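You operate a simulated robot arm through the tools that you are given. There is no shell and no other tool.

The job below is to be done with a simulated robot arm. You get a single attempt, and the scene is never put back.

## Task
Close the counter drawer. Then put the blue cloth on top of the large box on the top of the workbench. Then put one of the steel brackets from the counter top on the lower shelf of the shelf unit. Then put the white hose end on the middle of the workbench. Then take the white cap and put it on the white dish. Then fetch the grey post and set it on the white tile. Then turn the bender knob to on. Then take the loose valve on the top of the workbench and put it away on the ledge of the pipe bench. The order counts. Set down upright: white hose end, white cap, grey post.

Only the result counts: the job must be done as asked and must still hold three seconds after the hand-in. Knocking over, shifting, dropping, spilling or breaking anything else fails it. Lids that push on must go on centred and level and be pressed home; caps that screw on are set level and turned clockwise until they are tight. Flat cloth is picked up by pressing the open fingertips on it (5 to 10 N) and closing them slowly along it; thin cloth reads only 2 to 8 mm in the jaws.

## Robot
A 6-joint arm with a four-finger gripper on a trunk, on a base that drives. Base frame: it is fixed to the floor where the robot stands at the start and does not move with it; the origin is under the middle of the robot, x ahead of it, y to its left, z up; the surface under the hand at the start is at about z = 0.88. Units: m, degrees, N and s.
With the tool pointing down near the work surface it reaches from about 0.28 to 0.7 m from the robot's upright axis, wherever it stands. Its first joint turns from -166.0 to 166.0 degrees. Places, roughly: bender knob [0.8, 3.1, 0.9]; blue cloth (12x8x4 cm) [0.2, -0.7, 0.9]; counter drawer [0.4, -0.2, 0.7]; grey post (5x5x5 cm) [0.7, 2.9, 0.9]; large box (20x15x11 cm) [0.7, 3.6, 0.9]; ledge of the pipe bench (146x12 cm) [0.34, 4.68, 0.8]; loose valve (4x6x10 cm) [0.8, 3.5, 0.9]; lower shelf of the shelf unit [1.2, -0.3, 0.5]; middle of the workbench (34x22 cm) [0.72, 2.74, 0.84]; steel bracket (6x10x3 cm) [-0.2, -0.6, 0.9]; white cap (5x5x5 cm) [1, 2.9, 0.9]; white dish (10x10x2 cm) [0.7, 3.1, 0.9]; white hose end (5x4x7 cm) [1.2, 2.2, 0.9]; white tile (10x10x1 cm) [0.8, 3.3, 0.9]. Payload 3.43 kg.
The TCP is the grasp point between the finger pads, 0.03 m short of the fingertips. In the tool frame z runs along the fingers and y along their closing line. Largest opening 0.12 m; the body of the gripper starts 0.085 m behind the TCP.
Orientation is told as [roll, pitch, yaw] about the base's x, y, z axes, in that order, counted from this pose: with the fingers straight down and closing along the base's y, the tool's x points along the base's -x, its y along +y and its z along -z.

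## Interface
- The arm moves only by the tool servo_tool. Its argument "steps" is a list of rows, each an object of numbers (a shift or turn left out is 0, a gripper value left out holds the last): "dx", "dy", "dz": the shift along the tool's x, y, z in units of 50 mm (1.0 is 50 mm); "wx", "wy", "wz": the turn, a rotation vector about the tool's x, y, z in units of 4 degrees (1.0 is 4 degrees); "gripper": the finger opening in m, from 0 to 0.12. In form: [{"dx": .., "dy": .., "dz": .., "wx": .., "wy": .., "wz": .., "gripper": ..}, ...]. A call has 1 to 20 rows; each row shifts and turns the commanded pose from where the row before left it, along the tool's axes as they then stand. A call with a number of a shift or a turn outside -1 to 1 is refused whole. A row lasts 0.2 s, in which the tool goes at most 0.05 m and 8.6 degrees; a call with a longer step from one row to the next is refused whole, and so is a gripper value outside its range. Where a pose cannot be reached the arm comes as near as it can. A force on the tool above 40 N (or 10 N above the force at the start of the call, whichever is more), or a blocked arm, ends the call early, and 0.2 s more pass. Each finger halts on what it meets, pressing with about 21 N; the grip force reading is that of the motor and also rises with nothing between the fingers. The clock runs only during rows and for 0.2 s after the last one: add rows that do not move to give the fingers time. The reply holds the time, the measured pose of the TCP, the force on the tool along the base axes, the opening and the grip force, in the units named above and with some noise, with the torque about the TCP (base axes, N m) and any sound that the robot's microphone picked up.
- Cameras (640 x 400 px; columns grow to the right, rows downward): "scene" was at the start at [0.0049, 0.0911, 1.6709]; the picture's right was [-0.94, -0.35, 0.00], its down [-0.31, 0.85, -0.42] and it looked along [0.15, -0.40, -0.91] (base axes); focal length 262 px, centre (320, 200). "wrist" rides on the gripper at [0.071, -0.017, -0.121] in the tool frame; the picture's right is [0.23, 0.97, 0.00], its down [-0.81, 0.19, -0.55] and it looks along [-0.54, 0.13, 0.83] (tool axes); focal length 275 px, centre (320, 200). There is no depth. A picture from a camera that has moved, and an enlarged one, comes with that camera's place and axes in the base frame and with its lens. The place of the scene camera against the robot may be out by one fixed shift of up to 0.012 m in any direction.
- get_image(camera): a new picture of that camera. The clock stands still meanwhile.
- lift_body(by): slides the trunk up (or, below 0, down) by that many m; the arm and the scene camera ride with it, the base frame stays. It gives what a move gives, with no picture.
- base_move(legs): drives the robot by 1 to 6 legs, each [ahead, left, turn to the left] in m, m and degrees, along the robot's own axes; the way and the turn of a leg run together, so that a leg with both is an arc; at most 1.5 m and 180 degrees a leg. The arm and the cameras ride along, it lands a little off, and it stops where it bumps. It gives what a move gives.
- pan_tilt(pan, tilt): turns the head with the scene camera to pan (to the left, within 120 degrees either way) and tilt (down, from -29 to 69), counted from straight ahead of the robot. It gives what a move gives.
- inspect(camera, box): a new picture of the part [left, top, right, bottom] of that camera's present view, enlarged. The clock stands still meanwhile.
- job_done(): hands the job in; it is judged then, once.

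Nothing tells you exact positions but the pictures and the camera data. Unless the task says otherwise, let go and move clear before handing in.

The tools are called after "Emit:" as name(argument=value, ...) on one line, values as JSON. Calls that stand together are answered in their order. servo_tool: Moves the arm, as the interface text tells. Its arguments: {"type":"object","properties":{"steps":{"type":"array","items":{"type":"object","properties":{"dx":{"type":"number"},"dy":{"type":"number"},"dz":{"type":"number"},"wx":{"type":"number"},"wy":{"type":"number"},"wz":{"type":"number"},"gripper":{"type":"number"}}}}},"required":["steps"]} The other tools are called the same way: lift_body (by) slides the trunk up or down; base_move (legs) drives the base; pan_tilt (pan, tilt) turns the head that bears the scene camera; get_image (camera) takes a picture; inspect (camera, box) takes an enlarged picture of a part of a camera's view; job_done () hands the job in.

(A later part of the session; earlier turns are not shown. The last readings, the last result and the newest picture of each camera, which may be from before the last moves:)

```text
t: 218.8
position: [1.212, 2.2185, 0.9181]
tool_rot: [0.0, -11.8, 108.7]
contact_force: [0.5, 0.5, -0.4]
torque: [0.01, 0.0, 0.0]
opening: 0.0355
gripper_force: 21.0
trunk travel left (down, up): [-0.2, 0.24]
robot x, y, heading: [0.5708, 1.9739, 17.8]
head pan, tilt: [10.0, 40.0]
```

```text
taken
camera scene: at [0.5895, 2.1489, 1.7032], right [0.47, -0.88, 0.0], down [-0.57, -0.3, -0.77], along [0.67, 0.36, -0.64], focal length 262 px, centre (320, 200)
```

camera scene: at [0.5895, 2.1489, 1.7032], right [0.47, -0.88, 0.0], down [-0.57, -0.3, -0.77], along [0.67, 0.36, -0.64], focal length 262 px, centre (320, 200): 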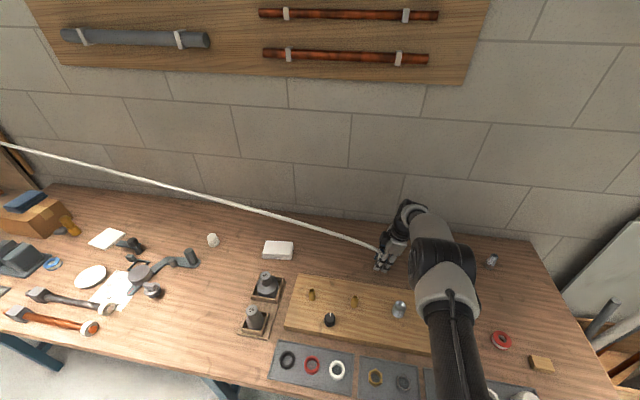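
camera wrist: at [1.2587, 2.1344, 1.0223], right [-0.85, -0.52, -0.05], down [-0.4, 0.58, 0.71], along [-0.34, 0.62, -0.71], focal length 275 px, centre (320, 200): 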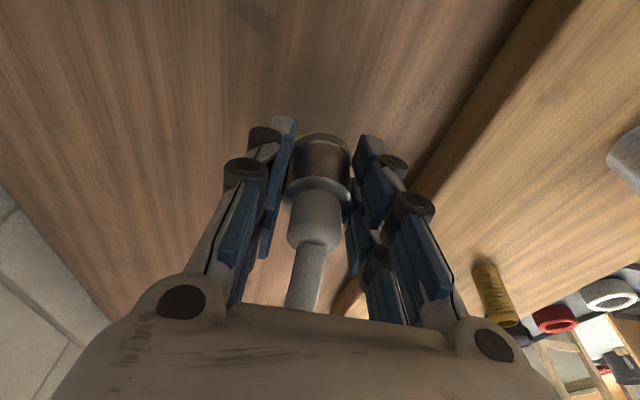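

The fitting came up with the jaws and the hose follows lightly. I'll raise it to clear everything and look at the hose shape.

Emit:
servo_tool(steps=[{"dx": -0.06, "dz": -0.3}, {"dx": -0.1, "dz": -0.5}, {"dx": -0.1, "dz": -0.5}, {"dx": -0.1, "dz": -0.5}, {"dx": -0.1, "dz": -0.5}, {"dx": -0.08, "dz": -0.4}, {}])

Emit:
get_image(camera="scene")

Emit:
get_image(camera="wrist")

```text
t: 220.4
position: [1.2113, 2.2163, 1.0551]
tool_rot: [0.0, -11.8, 108.6]
contact_force: [0.0, -0.5, 0.4]
torque: [0.01, 0.0, -0.01]
opening: 0.0352
gripper_force: 20.7
trunk travel left (down, up): [-0.2, 0.24]
robot x, y, heading: [0.575, 1.9756, 18.3]
head pan, tilt: [10.0, 40.0]
```

```text
taken
camera scene: at [0.5896, 2.149, 1.7032], right [0.47, -0.88, 0.0], down [-0.57, -0.3, -0.77], along [0.67, 0.36, -0.64], focal length 262 px, centre (320, 200)
```

scene: 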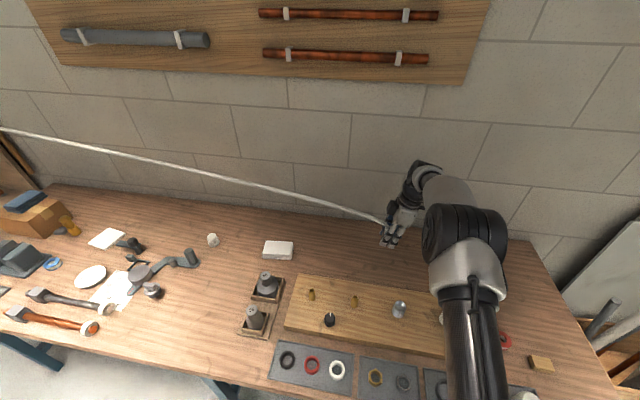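

```text
taken
camera wrist: at [1.2579, 2.1326, 1.1597], right [-0.85, -0.52, -0.05], down [-0.4, 0.58, 0.71], along [-0.34, 0.62, -0.71], focal length 275 px, centre (320, 200)
```

wrist: 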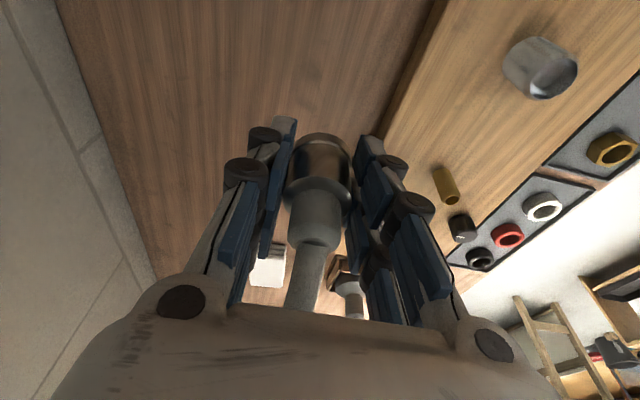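

The hose stays taut and light in a gentle arc. I'll bring the fitting toward the front of the bench and drive along in stages, checking the hose each time.

Emit:
servo_tool(steps=[{"dy": 0.5}, {"dy": 0.7}, {"dy": 0.7}, {"dy": 0.7}, {"dy": 0.7}, {"dy": 0.5}, {}])

Emit:
base_move(legs=[[0, 0.3, 0]])

Emit:
get_image(camera="scene")

```text
t: 222.0
position: [1.0323, 2.1568, 1.0549]
tool_rot: [0.0, -11.8, 108.7]
contact_force: [-0.3, -0.1, -0.2]
torque: [-0.01, 0.01, 0.0]
opening: 0.0355
gripper_force: 20.9
trunk travel left (down, up): [-0.2, 0.24]
robot x, y, heading: [0.5756, 1.9738, 18.3]
head pan, tilt: [10.0, 40.0]
```

```text
t: 224.0
position: [0.9398, 2.4397, 1.0545]
tool_rot: [-0.1, -11.8, 108.8]
contact_force: [0.2, -0.1, -0.6]
torque: [-0.03, 0.01, -0.01]
opening: 0.0355
gripper_force: 21.0
trunk travel left (down, up): [-0.2, 0.24]
robot x, y, heading: [0.4834, 2.2542, 18.4]
head pan, tilt: [10.0, 40.0]
```

```text
taken
camera scene: at [0.4954, 2.4321, 1.7031], right [0.48, -0.88, 0.0], down [-0.57, -0.31, -0.77], along [0.67, 0.36, -0.64], focal length 262 px, centre (320, 200)
```

scene: 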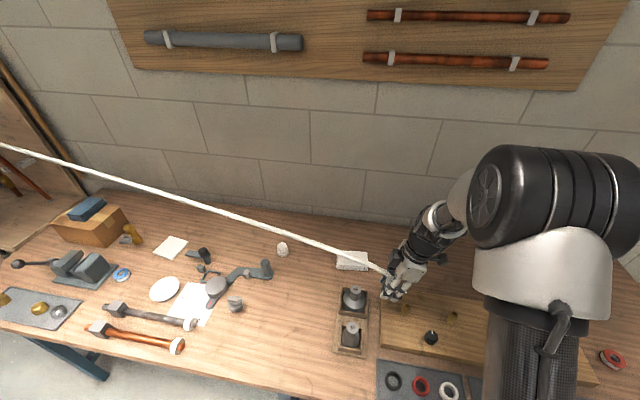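

The hose follows without drooping. So the hose doesn't get in the way later, I'll set the fitting in the front-left part of the middle area, near room [1.465, 2.45]. I'll raise slightly, back off a little and drive along.

Emit:
servo_tool(steps=[{"dx": -0.08, "dz": -0.4}, {"dx": -0.08, "dz": -0.4}, {}])

Emit:
base_move(legs=[[-0.13, 0, 0], [0, 0.42, 0]])

Emit:
get_image(camera="scene")

Emit:
get_image(camera="wrist")

```text
t: 224.8
position: [0.9383, 2.4416, 1.0964]
tool_rot: [0.0, -11.8, 108.9]
contact_force: [0.2, -0.8, -0.9]
torque: [0.02, -0.04, 0.0]
opening: 0.0354
gripper_force: 21.1
trunk travel left (down, up): [-0.2, 0.24]
robot x, y, heading: [0.4812, 2.2586, 18.6]
head pan, tilt: [10.0, 40.0]
```

```text
t: 228.3
position: [0.6837, 2.7986, 1.0961]
tool_rot: [0.0, -11.8, 109.3]
contact_force: [0.7, 0.2, 0.0]
torque: [-0.04, -0.07, 0.02]
opening: 0.0356
gripper_force: 21.5
trunk travel left (down, up): [-0.2, 0.24]
robot x, y, heading: [0.2281, 2.6123, 19.1]
head pan, tilt: [10.0, 40.0]
```

```text
taken
camera scene: at [0.24, 2.7845, 1.7032], right [0.48, -0.88, 0.0], down [-0.56, -0.31, -0.77], along [0.67, 0.37, -0.64], focal length 262 px, centre (320, 200)
```

scene: 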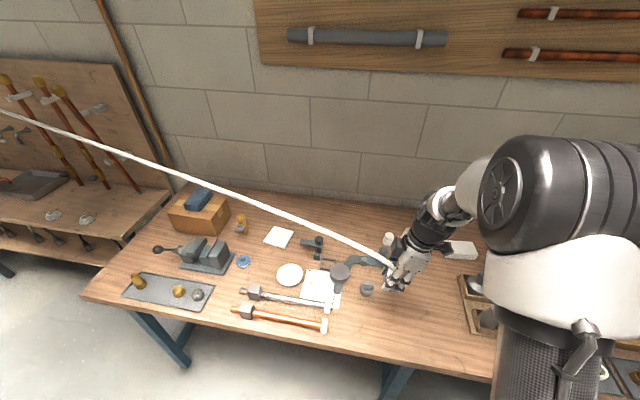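

```text
taken
camera wrist: at [0.7301, 2.7141, 1.1999], right [-0.84, -0.53, -0.05], down [-0.41, 0.58, 0.71], along [-0.35, 0.62, -0.71], focal length 275 px, centre (320, 200)
```

wrist: 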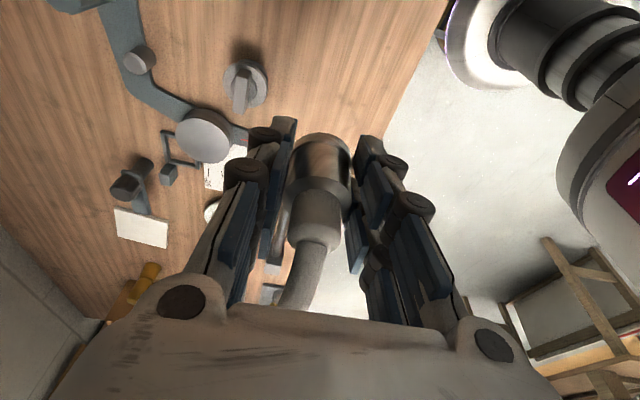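

The bench is right below now. Before placing, I'll zoom in on the bender, its knob and the nearby parts, since this view shows them well.

Emit:
inspect(camera="wrist", box=[60, 0, 320, 260])

Emit:
inspect(camera="scene", box=[220, 210, 400, 330])

```text
1.54 times, centred on (190, 130) of wrist
camera zoom: at [0.7301, 2.7141, 1.1999], right [-0.84, -0.53, -0.05], down [-0.41, 0.58, 0.71], along [-0.35, 0.62, -0.71], focal length 424 px, centre (520, 308)
```

zoom: 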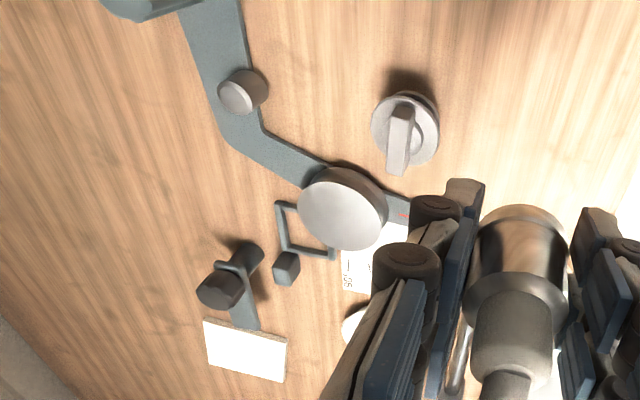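

```text
3.33 times, centred on (310, 270) of scene
camera zoom: at [0.24, 2.7845, 1.7032], right [0.48, -0.88, 0.0], down [-0.56, -0.31, -0.77], along [0.67, 0.37, -0.64], focal length 872 px, centre (353, -33)
```

zoom: 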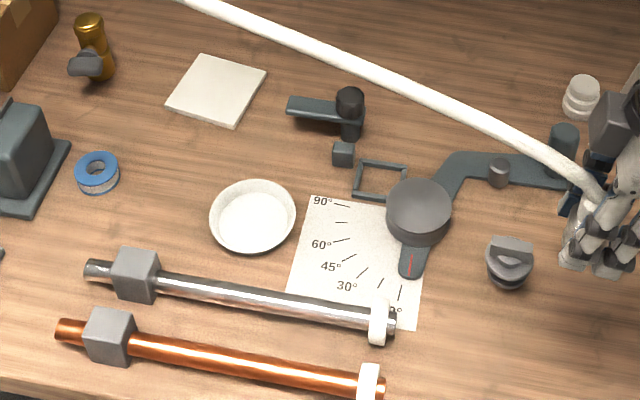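

The spot below is clear bench. I'll move 4 cm toward the front edge and lower the hose end.

Emit:
servo_tool(steps=[{"dy": 0.4}, {"dy": 0.4}, {"dx": 0.16, "dz": 0.768}, {"dx": 0.16, "dz": 0.768}, {"dx": 0.16, "dz": 0.768}, {"dx": 0.16, "dz": 0.768}, {"dx": 0.12, "dz": 0.57}, {}])

Emit:
get_image(camera="scene")

Emit:
get_image(camera="wrist")

```text
t: 230.1
position: [0.6479, 2.7852, 0.9085]
tool_rot: [0.0, -11.8, 109.2]
contact_force: [1.3, 0.3, -1.3]
torque: [0.0, 0.04, 0.02]
opening: 0.0351
gripper_force: 20.6
trunk travel left (down, up): [-0.2, 0.24]
robot x, y, heading: [0.225, 2.6129, 18.7]
head pan, tilt: [10.0, 40.0]
```

```text
taken
camera scene: at [0.2399, 2.7836, 1.7033], right [0.48, -0.88, 0.0], down [-0.56, -0.31, -0.77], along [0.67, 0.37, -0.64], focal length 262 px, centre (320, 200)
```

scene: 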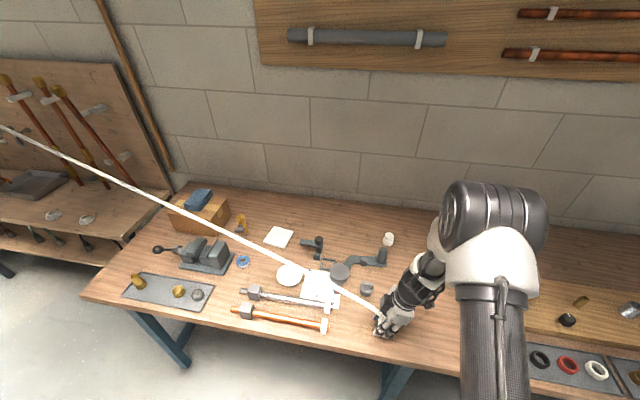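

```text
taken
camera wrist: at [0.6953, 2.6993, 1.0131], right [-0.84, -0.53, -0.05], down [-0.41, 0.58, 0.71], along [-0.35, 0.62, -0.71], focal length 275 px, centre (320, 200)
```

wrist: 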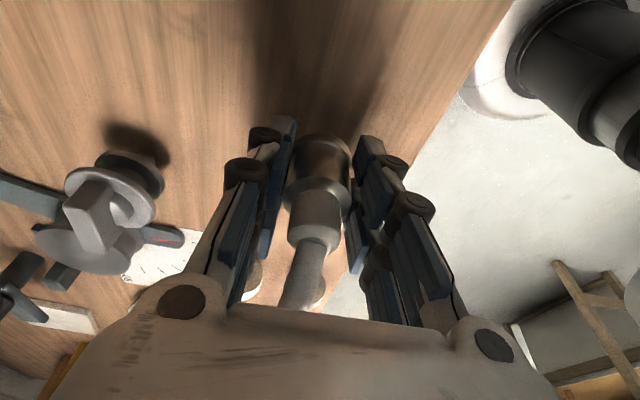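

The spot is free. I'll lower the last bit in small steps.

Emit:
servo_tool(steps=[{"dx": 0.04, "dz": 0.2}, {"dx": 0.03, "dz": 0.15}, {}])

Emit:
servo_tool(steps=[{"dx": 0.012, "dz": 0.06}, {"dx": 0.012, "dz": 0.06}, {}])

```text
t: 230.9
position: [0.6473, 2.7839, 0.8922]
tool_rot: [-0.1, -11.8, 109.1]
contact_force: [-1.2, -0.4, -0.6]
torque: [-0.01, 0.02, -0.01]
opening: 0.0355
gripper_force: 21.3
trunk travel left (down, up): [-0.2, 0.24]
robot x, y, heading: [0.2279, 2.6058, 18.9]
head pan, tilt: [10.0, 40.0]
```

```text
t: 231.7
position: [0.6449, 2.7842, 0.8861]
tool_rot: [0.0, -11.9, 109.3]
contact_force: [0.3, 0.1, -0.8]
torque: [-0.01, 0.0, -0.01]
opening: 0.0353
gripper_force: 21.0
trunk travel left (down, up): [-0.2, 0.24]
robot x, y, heading: [0.2264, 2.6034, 18.8]
head pan, tilt: [10.0, 40.0]
```

Emit:
servo_tool(steps=[{"dx": 0.01, "dz": 0.04}, {"dx": 0.01, "dz": 0.04}, {}])

Emit:
servo_tool(steps=[{"dx": 0.01, "dz": 0.04}, {}])

```text
t: 232.5
position: [0.6457, 2.7846, 0.8833]
tool_rot: [-0.3, -11.8, 109.3]
contact_force: [-2.2, -3.5, 35.4]
torque: [-0.65, 0.31, -0.07]
opening: 0.0352
gripper_force: 21.0
trunk travel left (down, up): [-0.2, 0.24]
robot x, y, heading: [0.2235, 2.6074, 18.7]
head pan, tilt: [10.0, 40.0]
```

```text
t: 232.8
position: [0.6455, 2.7843, 0.8841]
tool_rot: [-0.2, -11.9, 109.3]
contact_force: [-5.4, -5.3, 24.6]
torque: [-0.72, 0.4, -0.05]
opening: 0.0356
gripper_force: 21.2
trunk travel left (down, up): [-0.2, 0.24]
robot x, y, heading: [0.2241, 2.6093, 18.7]
head pan, tilt: [10.0, 40.0]
stopped in row 1: the force on the tool passed its limit at 49 N (the readings are from after the stop); the commanded pose is now the measured one
```

The hose end is firmly on the bench. I'll open the jaws carefully and check that it stands by itself.

Emit:
servo_tool(steps=[{"gripper": 0.04}, {"gripper": 0.045}, {"gripper": 0.05}, {"gripper": 0.06}, {"gripper": 0.065}, {}, {}])

Emit:
get_image(camera="wrist")

```text
t: 234.4
position: [0.646, 2.7836, 0.8825]
tool_rot: [-0.3, -11.7, 109.3]
contact_force: [-0.3, 0.8, 0.6]
torque: [0.0, -0.01, -0.02]
opening: 0.0652
gripper_force: 0.0
trunk travel left (down, up): [-0.2, 0.24]
robot x, y, heading: [0.2302, 2.6079, 19.0]
head pan, tilt: [10.0, 40.0]
```

```text
taken
camera wrist: at [0.6938, 2.7008, 0.9863], right [-0.84, -0.53, -0.05], down [-0.41, 0.58, 0.71], along [-0.35, 0.62, -0.71], focal length 275 px, centre (320, 200)
```

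wrist: 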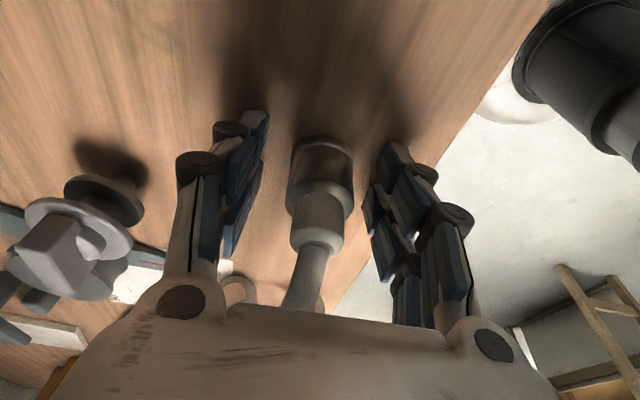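

It stands by itself. I'll pull straight back along the tool axis, away from the hose.

Emit:
servo_tool(steps=[{"dz": -0.2}, {"dz": -0.4}, {"dz": -0.6}, {"dz": -0.7}, {"dz": -0.7}, {"dz": -0.7}, {"dz": -0.7}, {}])

Emit:
get_image(camera="wrist")

Emit:
get_image(camera="scene")

```text
t: 236.2
position: [0.6614, 2.7448, 1.079]
tool_rot: [-0.2, -11.7, 109.1]
contact_force: [-1.3, -0.5, -1.1]
torque: [-0.03, 0.0, 0.01]
opening: 0.0653
gripper_force: 0.0
trunk travel left (down, up): [-0.2, 0.24]
robot x, y, heading: [0.2243, 2.6096, 19.2]
head pan, tilt: [10.0, 40.0]
```

```text
taken
camera wrist: at [0.7088, 2.6607, 1.1837], right [-0.84, -0.53, -0.05], down [-0.41, 0.58, 0.71], along [-0.35, 0.62, -0.71], focal length 275 px, centre (320, 200)
```

wrist: 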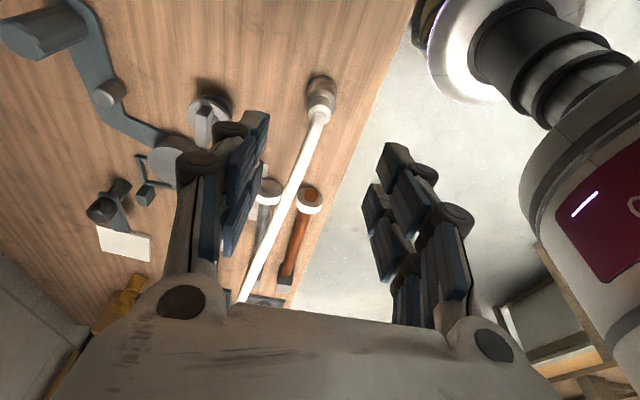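

```text
taken
camera scene: at [0.2407, 2.7838, 1.7032], right [0.48, -0.88, 0.0], down [-0.56, -0.31, -0.77], along [0.67, 0.37, -0.64], focal length 262 px, centre (320, 200)
```

scene: 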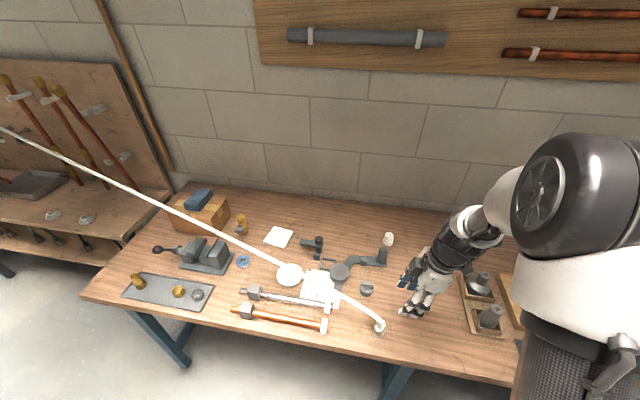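

The white hose end now stands in the middle area. Next is the white cap. Before that, I'll check exactly where the hose runs relative to the dish and the other parts.

Emit:
inspect(camera="scene", box=[200, 200, 420, 345])

Emit:
inspect(camera="scene", box=[0, 110, 220, 260])

```text
2.76 times, centred on (310, 272) of scene
camera zoom: at [0.2407, 2.7838, 1.7032], right [0.48, -0.88, 0.0], down [-0.56, -0.31, -0.77], along [0.67, 0.37, -0.64], focal length 722 px, centre (348, 0)
```

zoom: 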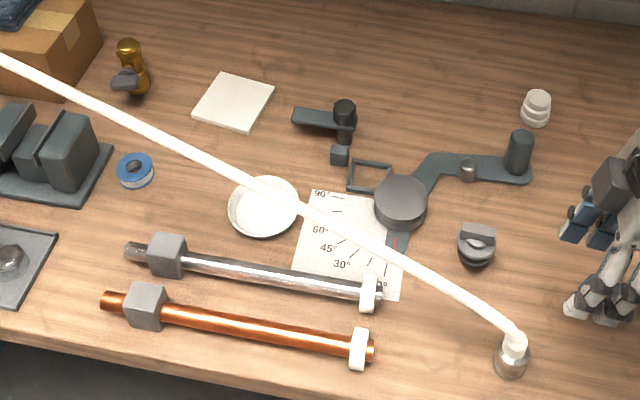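

```text
2.67 times, centred on (110, 185) of scene
camera zoom: at [0.2407, 2.7838, 1.7032], right [0.48, -0.88, 0.0], down [-0.56, -0.31, -0.77], along [0.67, 0.37, -0.64], focal length 698 px, centre (880, 240)
```

zoom: 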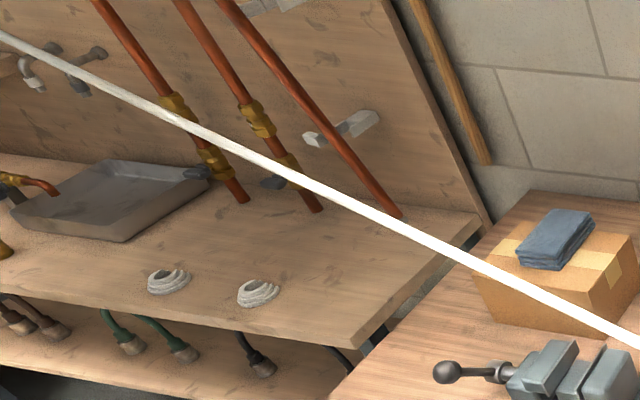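

The hose passes only about 8 cm in front of the dish's axis, which is tight for the hand. I'll shift the hose end a few centimetres left and forward, still inside the middle area, so it clears the dish well. First I re-grip it.

Emit:
servo_tool(steps=[{"dz": 0.6}, {"dz": 0.7}, {"dz": 0.7}, {"dz": 0.7}, {"dz": 0.6}, {"dz": 0.4}, {"dz": 0.18}, {}])

Emit:
get_image(camera="wrist")

```text
t: 238.0
position: [0.6488, 2.7849, 0.8862]
tool_rot: [-0.2, -11.8, 109.3]
contact_force: [0.9, 0.5, -0.3]
torque: [-0.03, 0.0, 0.04]
opening: 0.065
gripper_force: 0.1
trunk travel left (down, up): [-0.2, 0.24]
robot x, y, heading: [0.2269, 2.6114, 18.7]
head pan, tilt: [10.0, 40.0]
```

```text
taken
camera wrist: at [0.6949, 2.7003, 0.9918], right [-0.84, -0.53, -0.05], down [-0.41, 0.58, 0.71], along [-0.35, 0.62, -0.71], focal length 275 px, centre (320, 200)
```

wrist: 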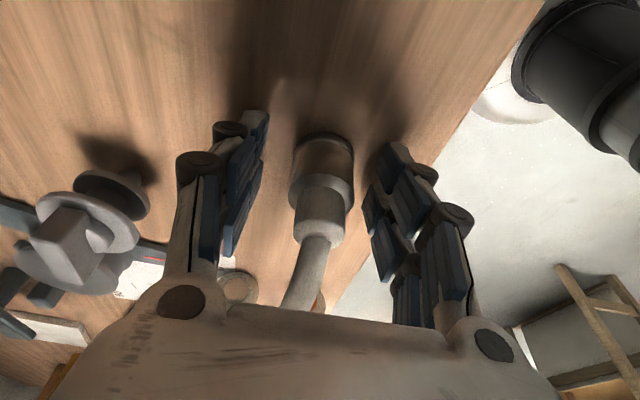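

Emit:
servo_tool(steps=[{"gripper": 0.055}, {"gripper": 0.045}, {"gripper": 0.035}, {"gripper": 0.025}, {"gripper": 0.01}, {}, {}, {"dx": -0.02, "dz": -0.1}, {"dx": -0.04, "dz": -0.2}, {"dx": -0.05, "dz": -0.25}, {"dx": -0.05, "dz": -0.25}, {}])

Emit:
servo_tool(steps=[{"dx": -0.3, "dz": 0.06, "dy": 0.1}, {"dx": -0.3, "dz": 0.06, "dy": 0.1}, {"dx": -0.3, "dz": 0.06, "dy": 0.1}, {"dx": -0.32, "dz": 0.06, "dy": 0.08}, {}])

Emit:
get_image(camera="wrist")

```text
t: 240.6
position: [0.6465, 2.7838, 0.9296]
tool_rot: [-0.2, -11.8, 109.2]
contact_force: [-1.3, -0.4, -0.6]
torque: [-0.01, -0.02, -0.01]
opening: 0.035
gripper_force: 20.8
trunk travel left (down, up): [-0.2, 0.24]
robot x, y, heading: [0.2269, 2.6105, 18.8]
head pan, tilt: [10.0, 40.0]
```

```text
t: 241.8
position: [0.6085, 2.8358, 0.9303]
tool_rot: [-0.2, -11.8, 109.2]
contact_force: [0.7, 0.2, -2.0]
torque: [0.02, 0.01, -0.01]
opening: 0.035
gripper_force: 20.9
trunk travel left (down, up): [-0.2, 0.24]
robot x, y, heading: [0.2247, 2.6088, 18.6]
head pan, tilt: [10.0, 40.0]
```

```text
taken
camera wrist: at [0.6553, 2.7518, 1.0337], right [-0.84, -0.53, -0.05], down [-0.41, 0.58, 0.71], along [-0.35, 0.62, -0.71], focal length 275 px, centre (320, 200)
```

wrist: 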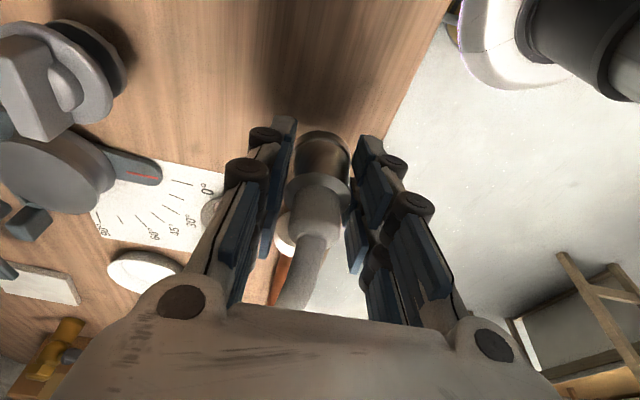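

It's over the new spot, clear of the copper pipe end. I'll lower it.

Emit:
servo_tool(steps=[{"dx": 0.06, "dz": 0.28}, {"dx": 0.06, "dz": 0.28}, {"dx": 0.035, "dz": 0.17}, {}])

Emit:
servo_tool(steps=[{"dx": 0.01, "dz": 0.05}, {"dx": 0.01, "dz": 0.05}, {}])

```text
t: 242.8
position: [0.6094, 2.8359, 0.8912]
tool_rot: [-0.3, -11.8, 109.3]
contact_force: [0.2, -0.1, -0.5]
torque: [-0.01, 0.02, 0.02]
opening: 0.035
gripper_force: 20.8
trunk travel left (down, up): [-0.2, 0.24]
robot x, y, heading: [0.2258, 2.6058, 18.8]
head pan, tilt: [10.0, 40.0]
```

```text
t: 243.6
position: [0.6096, 2.8363, 0.8874]
tool_rot: [-0.3, -11.9, 109.3]
contact_force: [-1.6, -0.3, 13.4]
torque: [-0.11, 0.1, 0.0]
opening: 0.035
gripper_force: 21.0
trunk travel left (down, up): [-0.2, 0.24]
robot x, y, heading: [0.2252, 2.6087, 18.7]
head pan, tilt: [10.0, 40.0]
```

Light contact (13 N). I'll release and retreat along the tool axis.

Emit:
servo_tool(steps=[{"gripper": 0.04}, {"gripper": 0.045}, {"gripper": 0.05}, {"gripper": 0.06}, {"gripper": 0.065}, {}, {}])

Emit:
servo_tool(steps=[{"dz": -0.2}, {"dz": -0.4}, {"dz": -0.6}, {"dz": -0.7}, {"dz": -0.7}, {"dz": -0.7}, {"dz": -0.7}, {}])

Emit:
get_image(camera="wrist")

Emit:
inspect(camera="scene", box=[200, 200, 420, 345])

```text
t: 245.2
position: [0.6106, 2.8374, 0.8862]
tool_rot: [-0.2, -11.8, 109.4]
contact_force: [-0.5, -0.4, 0.0]
torque: [0.01, -0.02, 0.03]
opening: 0.0648
gripper_force: 0.1
trunk travel left (down, up): [-0.2, 0.24]
robot x, y, heading: [0.2279, 2.6078, 18.6]
head pan, tilt: [10.0, 40.0]
```

```text
t: 247.0
position: [0.6218, 2.7963, 1.0807]
tool_rot: [-0.2, -11.8, 109.2]
contact_force: [-0.1, -0.1, -0.3]
torque: [-0.05, 0.02, -0.01]
opening: 0.0649
gripper_force: 0.1
trunk travel left (down, up): [-0.2, 0.24]
robot x, y, heading: [0.2241, 2.609, 18.7]
head pan, tilt: [10.0, 40.0]
```

```text
taken
camera wrist: at [0.6687, 2.7115, 1.1843], right [-0.84, -0.53, -0.05], down [-0.41, 0.58, 0.71], along [-0.35, 0.62, -0.71], focal length 275 px, centre (320, 200)
```

wrist: 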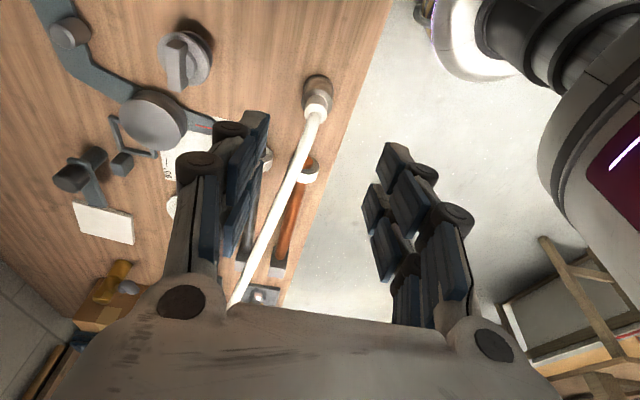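

```text
2.76 times, centred on (310, 272) of scene
camera zoom: at [0.2406, 2.784, 1.7032], right [0.48, -0.88, 0.0], down [-0.56, -0.31, -0.77], along [0.67, 0.37, -0.64], focal length 722 px, centre (348, 0)
```

zoom: 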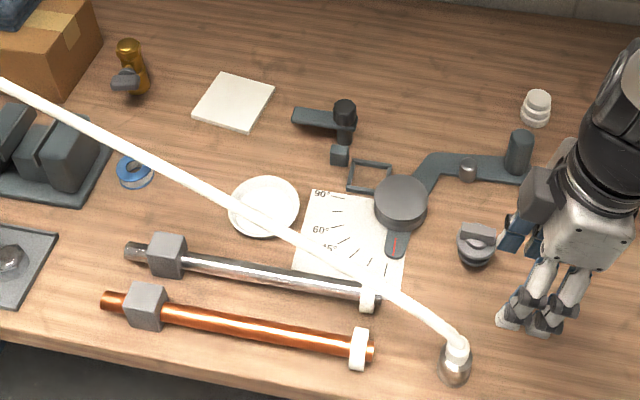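

The hose end stands upright and the hose now clears the dish axis by about 10 cm. On to the white cap: I'll straighten the tool, rise, move up to the bench and go over the cap.

Emit:
servo_tool(steps=[{"dz": -0.8}, {"dz": -0.8, "wy": 0.5}, {"wy": 1, "dx": 0.5}, {"wy": 1, "dx": 0.5}, {"wy": 0.45, "dx": 0.3}, {}])

Emit:
base_move(legs=[[0, 0, -0.7], [0.155, 0, 0]])

Emit:
get_image(camera="scene")

Emit:
get_image(camera="wrist")

```text
t: 248.4
position: [0.6496, 2.7199, 1.1549]
tool_rot: [-0.2, 0.0, 109.2]
contact_force: [1.0, -0.6, -0.1]
torque: [-0.03, 0.01, -0.04]
opening: 0.0651
gripper_force: 0.1
trunk travel left (down, up): [-0.2, 0.24]
robot x, y, heading: [0.2264, 2.6065, 18.8]
head pan, tilt: [10.0, 40.0]
```

```text
t: 250.1
position: [0.7975, 2.7624, 1.1542]
tool_rot: [-0.1, 0.1, 108.5]
contact_force: [0.3, -0.6, -0.3]
torque: [-0.03, 0.08, -0.03]
opening: 0.065
gripper_force: 0.0
trunk travel left (down, up): [-0.2, 0.24]
robot x, y, heading: [0.3699, 2.6598, 17.9]
head pan, tilt: [10.0, 40.0]
```

```text
taken
camera scene: at [0.389, 2.8314, 1.7032], right [0.47, -0.88, 0.0], down [-0.57, -0.3, -0.77], along [0.68, 0.36, -0.64], focal length 262 px, centre (320, 200)
```

scene: 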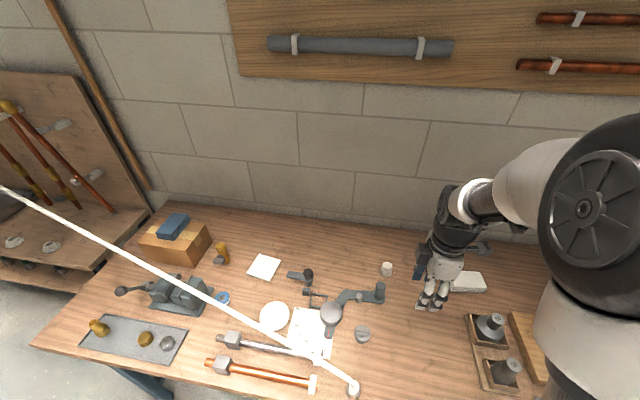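

```text
taken
camera wrist: at [0.836, 2.7, 1.275], right [-0.85, -0.53, 0.0], down [-0.44, 0.71, 0.55], along [-0.29, 0.47, -0.83], focal length 275 px, centre (320, 200)
```

wrist: 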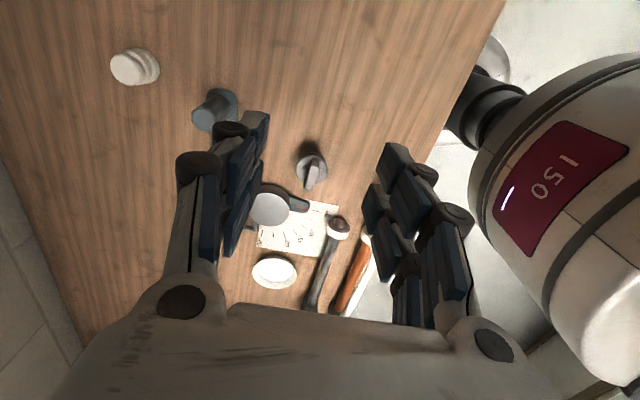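

The cap is at about [1.847, 2.41] in room terms. I'll move over it and look closely.

Emit:
servo_tool(steps=[{"dy": -0.9, "dx": -0.05}, {"dy": -0.9, "dx": -0.05}, {"dy": -0.9, "dx": -0.05}, {"dy": -0.9, "dx": -0.05}, {"dy": -0.9, "dx": -0.05}, {"dz": 0.8, "gripper": 0.08}, {"dz": 0.8}, {}])

Emit:
get_image(camera="wrist")

Emit:
inspect(camera="scene", box=[340, 210, 460, 310])

```text
t: 251.9
position: [1.0059, 2.8441, 1.0749]
tool_rot: [-0.3, 0.0, 108.5]
contact_force: [0.2, -0.9, 0.8]
torque: [-0.01, -0.03, 0.0]
opening: 0.0802
gripper_force: 0.0
trunk travel left (down, up): [-0.2, 0.24]
robot x, y, heading: [0.367, 2.6519, 18.2]
head pan, tilt: [10.0, 40.0]
```

```text
taken
camera wrist: at [1.0447, 2.7817, 1.1958], right [-0.85, -0.53, 0.0], down [-0.44, 0.71, 0.55], along [-0.29, 0.47, -0.83], focal length 275 px, centre (320, 200)
```

wrist: 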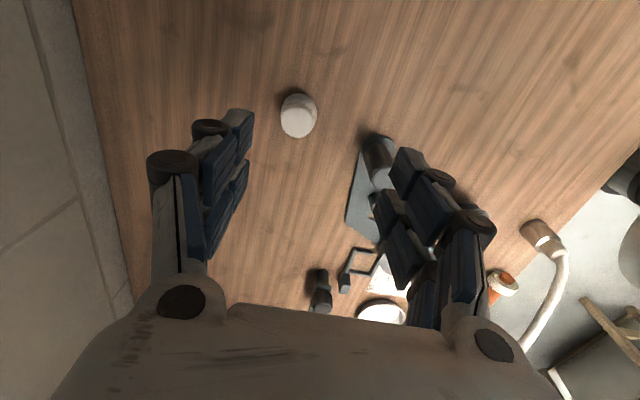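

```text
4.00 times, centred on (400, 260) of scene
camera zoom: at [0.3868, 2.8307, 1.7033], right [0.47, -0.88, 0.0], down [-0.57, -0.3, -0.77], along [0.68, 0.36, -0.64], focal length 1047 px, centre (0, -40)
```

zoom: 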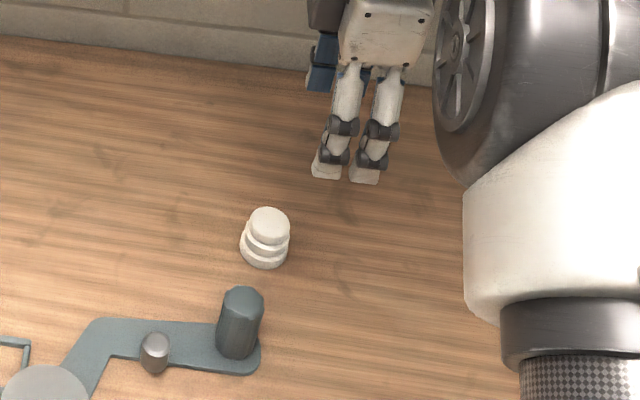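

The cap is a stepped white piece. I'll centre on it and go down with the jaws narrowed a little to keep clear of the bender post.

Emit:
servo_tool(steps=[{"dy": -0.42, "dx": -0.44, "gripper": 0.07}, {"dz": 0.8}, {"dz": 0.8}, {"dz": 0.6}, {}])

Emit:
get_image(camera="wrist")

Emit:
inspect(camera="scene", box=[340, 210, 460, 310])

```text
t: 253.1
position: [1.0209, 2.8738, 0.9671]
tool_rot: [-0.2, 0.0, 108.4]
contact_force: [0.2, -0.2, -0.5]
torque: [-0.03, 0.01, 0.02]
opening: 0.07
gripper_force: 0.1
trunk travel left (down, up): [-0.2, 0.24]
robot x, y, heading: [0.3733, 2.657, 18.0]
head pan, tilt: [10.0, 40.0]
```

```text
taken
camera wrist: at [1.0586, 2.8102, 1.0885], right [-0.85, -0.53, 0.0], down [-0.44, 0.71, 0.55], along [-0.29, 0.47, -0.83], focal length 275 px, centre (320, 200)
```

wrist: 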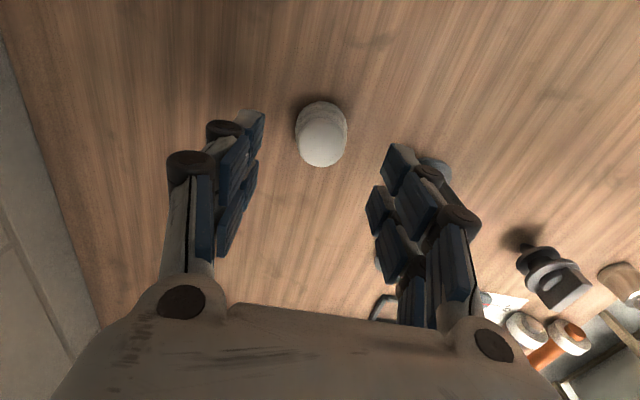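

```text
4.00 times, centred on (400, 260) of scene
camera zoom: at [0.3874, 2.8309, 1.7033], right [0.47, -0.88, 0.0], down [-0.57, -0.3, -0.77], along [0.68, 0.36, -0.64], focal length 1047 px, centre (0, -40)
```

zoom: 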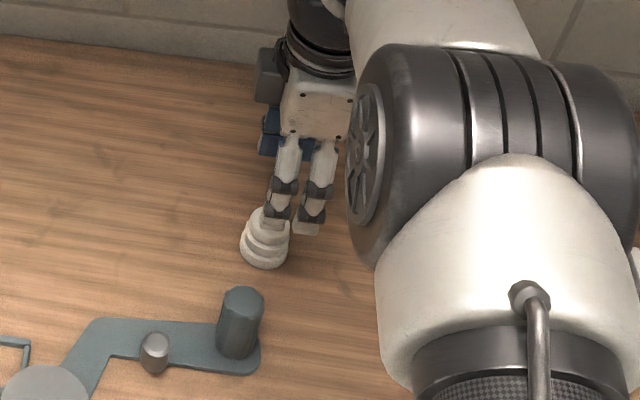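

Aligned within 3 mm. Going down.

Emit:
servo_tool(steps=[{"dz": 0.6, "dy": 0.05}, {"dz": 0.6}, {"dz": 0.35}, {}])

Emit:
servo_tool(steps=[{"dz": 0.06}, {}])

Emit:
get_image(camera="wrist")

```text
t: 254.1
position: [1.0181, 2.8721, 0.888]
tool_rot: [-0.2, 0.0, 108.5]
contact_force: [0.3, 0.4, -0.6]
torque: [-0.02, 0.0, -0.01]
opening: 0.0699
gripper_force: 0.1
trunk travel left (down, up): [-0.2, 0.24]
robot x, y, heading: [0.3709, 2.6563, 18.1]
head pan, tilt: [10.0, 40.0]
```

```text
t: 254.7
position: [1.0186, 2.8722, 0.885]
tool_rot: [-0.2, -0.1, 108.5]
contact_force: [0.5, -1.0, 0.4]
torque: [0.0, 0.02, 0.02]
opening: 0.0699
gripper_force: 0.0
trunk travel left (down, up): [-0.2, 0.24]
robot x, y, heading: [0.37, 2.6548, 17.9]
head pan, tilt: [10.0, 40.0]
```

```text
taken
camera wrist: at [1.0566, 2.8093, 1.0063], right [-0.85, -0.53, 0.0], down [-0.44, 0.71, 0.55], along [-0.29, 0.47, -0.83], focal length 275 px, centre (320, 200)
```

wrist: 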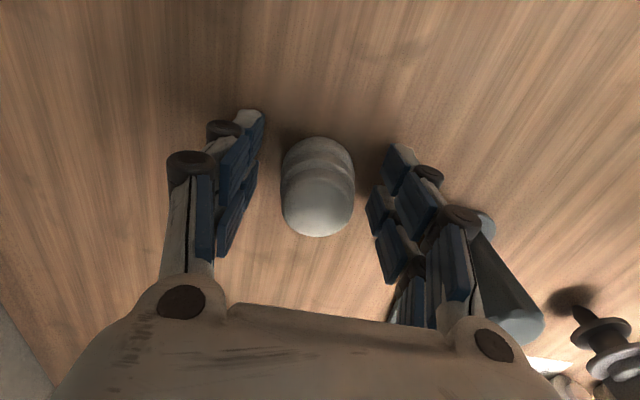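

Emit:
servo_tool(steps=[{"gripper": 0.06}, {"gripper": 0.05}, {"gripper": 0.04}, {"gripper": 0.03}, {"gripper": 0.02}, {}, {}])

Emit:
servo_tool(steps=[{"dz": -0.05}, {"dz": -0.1}, {"dz": -0.2}, {"dz": -0.3}, {}])

Emit:
get_image(camera="wrist")

```text
t: 256.3
position: [1.0171, 2.8725, 0.8848]
tool_rot: [-0.3, 0.1, 108.5]
contact_force: [-0.2, 0.9, -0.4]
torque: [0.03, 0.01, -0.01]
opening: 0.041
gripper_force: 21.4
trunk travel left (down, up): [-0.2, 0.24]
robot x, y, heading: [0.3733, 2.6558, 18.0]
head pan, tilt: [10.0, 40.0]
```

```text
t: 257.5
position: [1.0182, 2.8718, 0.9161]
tool_rot: [-0.1, 0.0, 108.5]
contact_force: [0.0, 0.6, -0.7]
torque: [0.0, -0.03, 0.0]
opening: 0.0414
gripper_force: 21.1
trunk travel left (down, up): [-0.2, 0.24]
robot x, y, heading: [0.3725, 2.6531, 18.2]
head pan, tilt: [10.0, 40.0]
```

```text
taken
camera wrist: at [1.0568, 2.8092, 1.0377], right [-0.85, -0.53, 0.0], down [-0.44, 0.71, 0.55], along [-0.29, 0.47, -0.83], focal length 275 px, centre (320, 200)
```

wrist: 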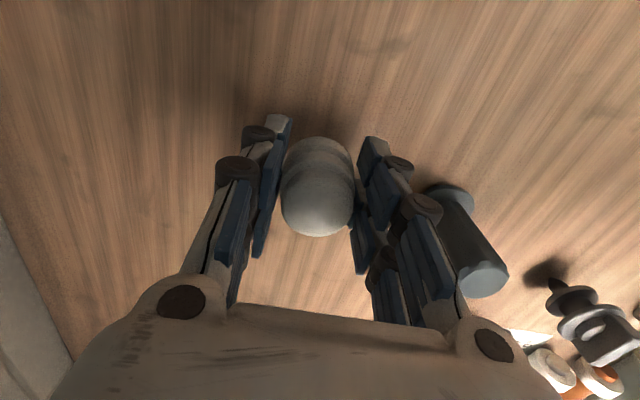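

The cap is held upright. I'll raise it and move toward the dish, staying high.

Emit:
servo_tool(steps=[{"dz": -0.5}, {"dz": -0.7}, {"dz": -0.8}, {"dz": -0.8}, {"dz": -0.8}, {"dz": -0.5}, {"dy": 0.4, "dx": -0.4}, {"dy": 0.6, "dx": -0.625}, {"dy": 0.6, "dx": -0.625}, {"dy": 0.6, "dx": -0.625}, {"dy": 0.6, "dx": -0.625}, {"dy": 0.6, "dx": -0.625}, {"dy": 0.6, "dx": -0.625}, {"dy": 0.6, "dx": -0.6}, {"dy": 0.2, "dx": -0.2}, {}])

Emit:
get_image(camera="wrist")

Emit:
get_image(camera="scene")

```text
t: 260.9
position: [0.7127, 3.0314, 1.1222]
tool_rot: [-0.2, -0.2, 108.5]
contact_force: [-0.1, 0.8, -0.5]
torque: [-0.04, -0.05, 0.05]
opening: 0.0414
gripper_force: 20.7
trunk travel left (down, up): [-0.2, 0.24]
robot x, y, heading: [0.3687, 2.6597, 17.9]
head pan, tilt: [10.0, 40.0]
```

```text
taken
camera wrist: at [0.7499, 2.9696, 1.2439], right [-0.85, -0.53, 0.0], down [-0.44, 0.71, 0.55], along [-0.29, 0.47, -0.83], focal length 275 px, centre (320, 200)
```

wrist: 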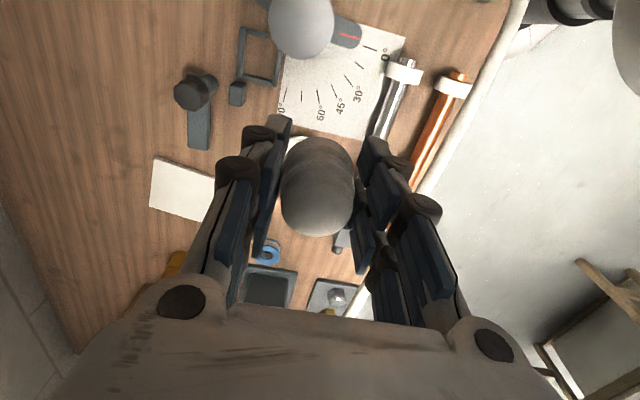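

```text
taken
camera scene: at [0.3877, 2.831, 1.7032], right [0.47, -0.88, 0.0], down [-0.57, -0.3, -0.77], along [0.68, 0.36, -0.64], focal length 262 px, centre (320, 200)
```

scene: 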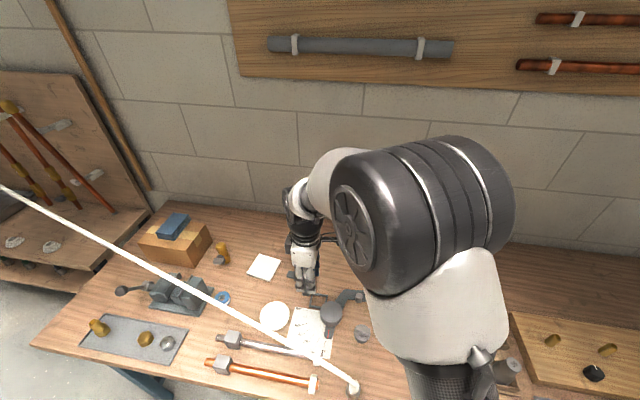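

The dish centre comes out at [1.615, 2.78] from both cameras. I'll move over it, still high.

Emit:
servo_tool(steps=[{"dx": -0.5, "dy": -0.03}, {"dx": -0.6, "dy": -0.03}, {"dx": -0.6, "dy": -0.03}, {"dx": -0.6, "dy": -0.03}, {}, {"dz": 0.6}, {"dz": 0.6}, {}])

Emit:
get_image(camera="wrist")

Emit:
inspect(camera="scene", box=[200, 220, 380, 340])

```text
t: 262.7
position: [0.6808, 3.1404, 1.06]
tool_rot: [-0.3, 0.0, 108.5]
contact_force: [-0.1, -0.2, 0.5]
torque: [0.03, -0.02, 0.02]
opening: 0.0414
gripper_force: 21.0
trunk travel left (down, up): [-0.2, 0.24]
robot x, y, heading: [0.3692, 2.6547, 18.2]
head pan, tilt: [10.0, 40.0]
```

```text
taken
camera wrist: at [0.7188, 3.0782, 1.1819], right [-0.85, -0.53, 0.0], down [-0.44, 0.71, 0.55], along [-0.29, 0.47, -0.83], focal length 275 px, centre (320, 200)
```

wrist: 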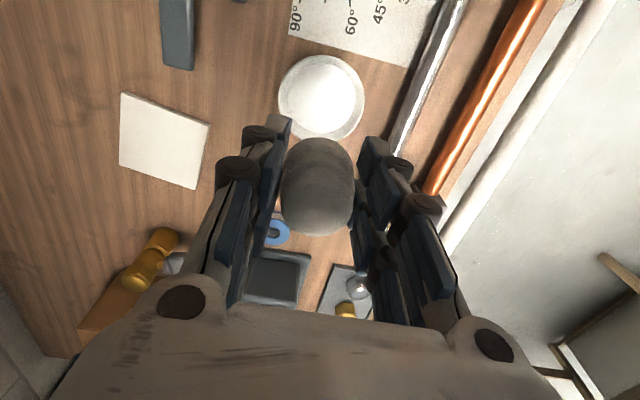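

```text
3.33 times, centred on (290, 280) of scene
camera zoom: at [0.3875, 2.8308, 1.7033], right [0.47, -0.88, 0.0], down [-0.57, -0.3, -0.77], along [0.68, 0.36, -0.64], focal length 872 px, centre (420, -67)
```

zoom: 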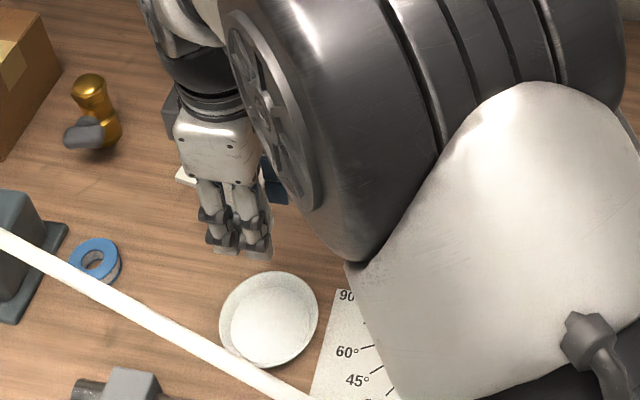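

The cap is directly over the dish and the hose passes beside the hand with a few centimetres to spare. I'll lower.

Emit:
servo_tool(steps=[{"dz": 0.5}, {"dz": 0.6}, {"dz": 0.6}, {"dz": 0.6}, {"dz": 0.5}, {}])

Emit:
get_image(camera="wrist")

Emit:
inspect(camera="scene", box=[200, 220, 380, 340])

```text
t: 264.1
position: [0.6813, 3.1428, 0.9209]
tool_rot: [-0.1, -0.1, 108.5]
contact_force: [0.3, -0.4, 0.1]
torque: [0.01, 0.03, 0.03]
opening: 0.0412
gripper_force: 21.4
trunk travel left (down, up): [-0.2, 0.24]
robot x, y, heading: [0.3712, 2.6568, 17.9]
head pan, tilt: [10.0, 40.0]
```

```text
taken
camera wrist: at [0.7203, 3.0808, 1.0427], right [-0.85, -0.53, 0.0], down [-0.44, 0.71, 0.55], along [-0.29, 0.47, -0.83], focal length 275 px, centre (320, 200)
```

wrist: 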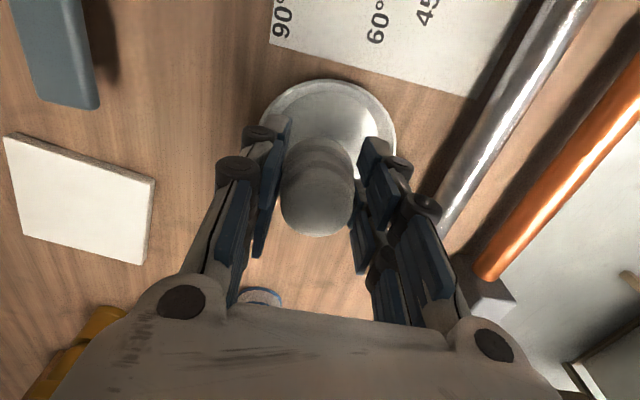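

```text
3.33 times, centred on (290, 280) of scene
camera zoom: at [0.3875, 2.8308, 1.7033], right [0.47, -0.88, 0.0], down [-0.57, -0.3, -0.77], along [0.68, 0.36, -0.64], focal length 872 px, centre (420, -67)
```

zoom: 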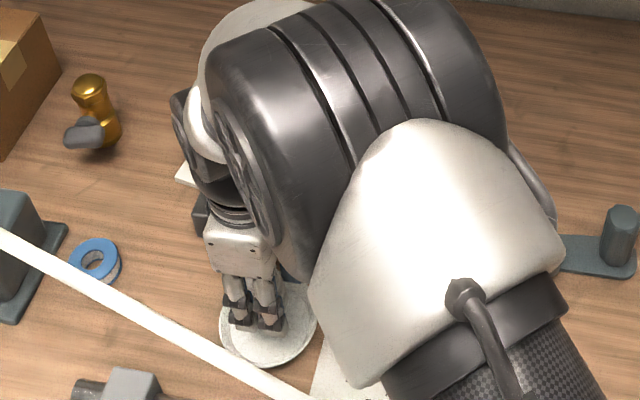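

Emit:
servo_tool(steps=[{"dz": 0.15}, {"dz": 0.15}, {"dz": 0.1}, {}])

Emit:
servo_tool(steps=[{"dz": 0.06}, {"dz": 0.06}, {}])

```text
t: 265.1
position: [0.6823, 3.1437, 0.9018]
tool_rot: [-0.2, 0.1, 108.5]
contact_force: [0.2, 0.5, -0.9]
torque: [0.02, 0.01, 0.03]
opening: 0.0412
gripper_force: 20.6
trunk travel left (down, up): [-0.2, 0.24]
robot x, y, heading: [0.3703, 2.6575, 18.0]
head pan, tilt: [10.0, 40.0]
```

```text
t: 265.9
position: [0.6818, 3.1411, 0.8964]
tool_rot: [-0.4, -0.2, 108.5]
contact_force: [3.0, -2.1, 14.8]
torque: [-0.19, -0.48, -0.04]
opening: 0.0415
gripper_force: 21.5
trunk travel left (down, up): [-0.2, 0.24]
robot x, y, heading: [0.3713, 2.6536, 18.1]
head pan, tilt: [10.0, 40.0]
```

Emit:
get_image(camera="wrist")

Emit:
inspect(camera="scene", box=[220, 270, 320, 340])

```text
taken
camera wrist: at [0.7199, 3.0793, 1.0185], right [-0.85, -0.53, -0.01], down [-0.44, 0.71, 0.55], along [-0.29, 0.47, -0.83], focal length 275 px, centre (320, 200)
```

wrist: 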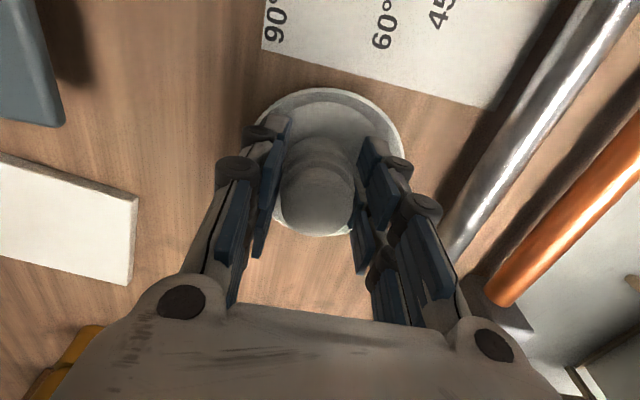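

```text
5.71 times, centred on (270, 305) of scene
camera zoom: at [0.3871, 2.8291, 1.7036], right [0.47, -0.88, 0.0], down [-0.57, -0.3, -0.77], along [0.68, 0.36, -0.64], focal length 1495 px, centre (606, -400)
```

zoom: 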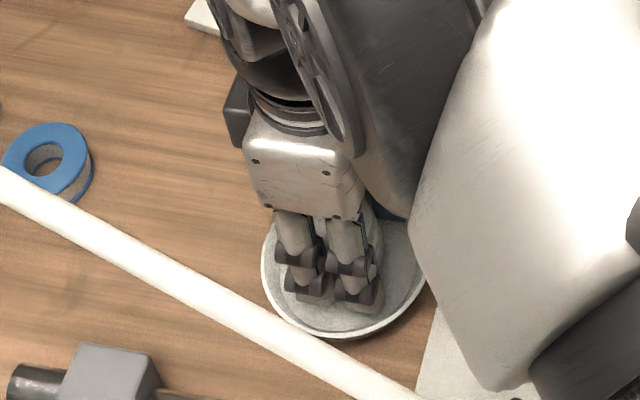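

The cap is just about touching the dish floor, with one fingertip brushing the dish's inner slope. I'll centre half a centimetre better, then open only a few millimetres so that the fingers don't push the dish.

Emit:
servo_tool(steps=[{"dz": -0.1}, {"dy": 0.1, "dx": 0.1}, {"dz": 0.06}, {}])

Emit:
servo_tool(steps=[{"dz": 0.04}, {}])

```text
t: 266.9
position: [0.6767, 3.1364, 0.8989]
tool_rot: [-0.2, 0.0, 108.5]
contact_force: [-1.2, -1.6, 10.9]
torque: [-0.38, 0.23, 0.0]
opening: 0.0413
gripper_force: 20.9
trunk travel left (down, up): [-0.2, 0.24]
robot x, y, heading: [0.3702, 2.6604, 17.8]
head pan, tilt: [10.0, 40.0]
```

```text
t: 267.5
position: [0.6771, 3.1353, 0.8965]
tool_rot: [-0.3, -0.1, 108.5]
contact_force: [-3.7, -5.4, 24.7]
torque: [-0.86, 0.56, -0.01]
opening: 0.0416
gripper_force: 21.6
trunk travel left (down, up): [-0.2, 0.24]
robot x, y, heading: [0.3763, 2.6596, 18.3]
head pan, tilt: [10.0, 40.0]
```

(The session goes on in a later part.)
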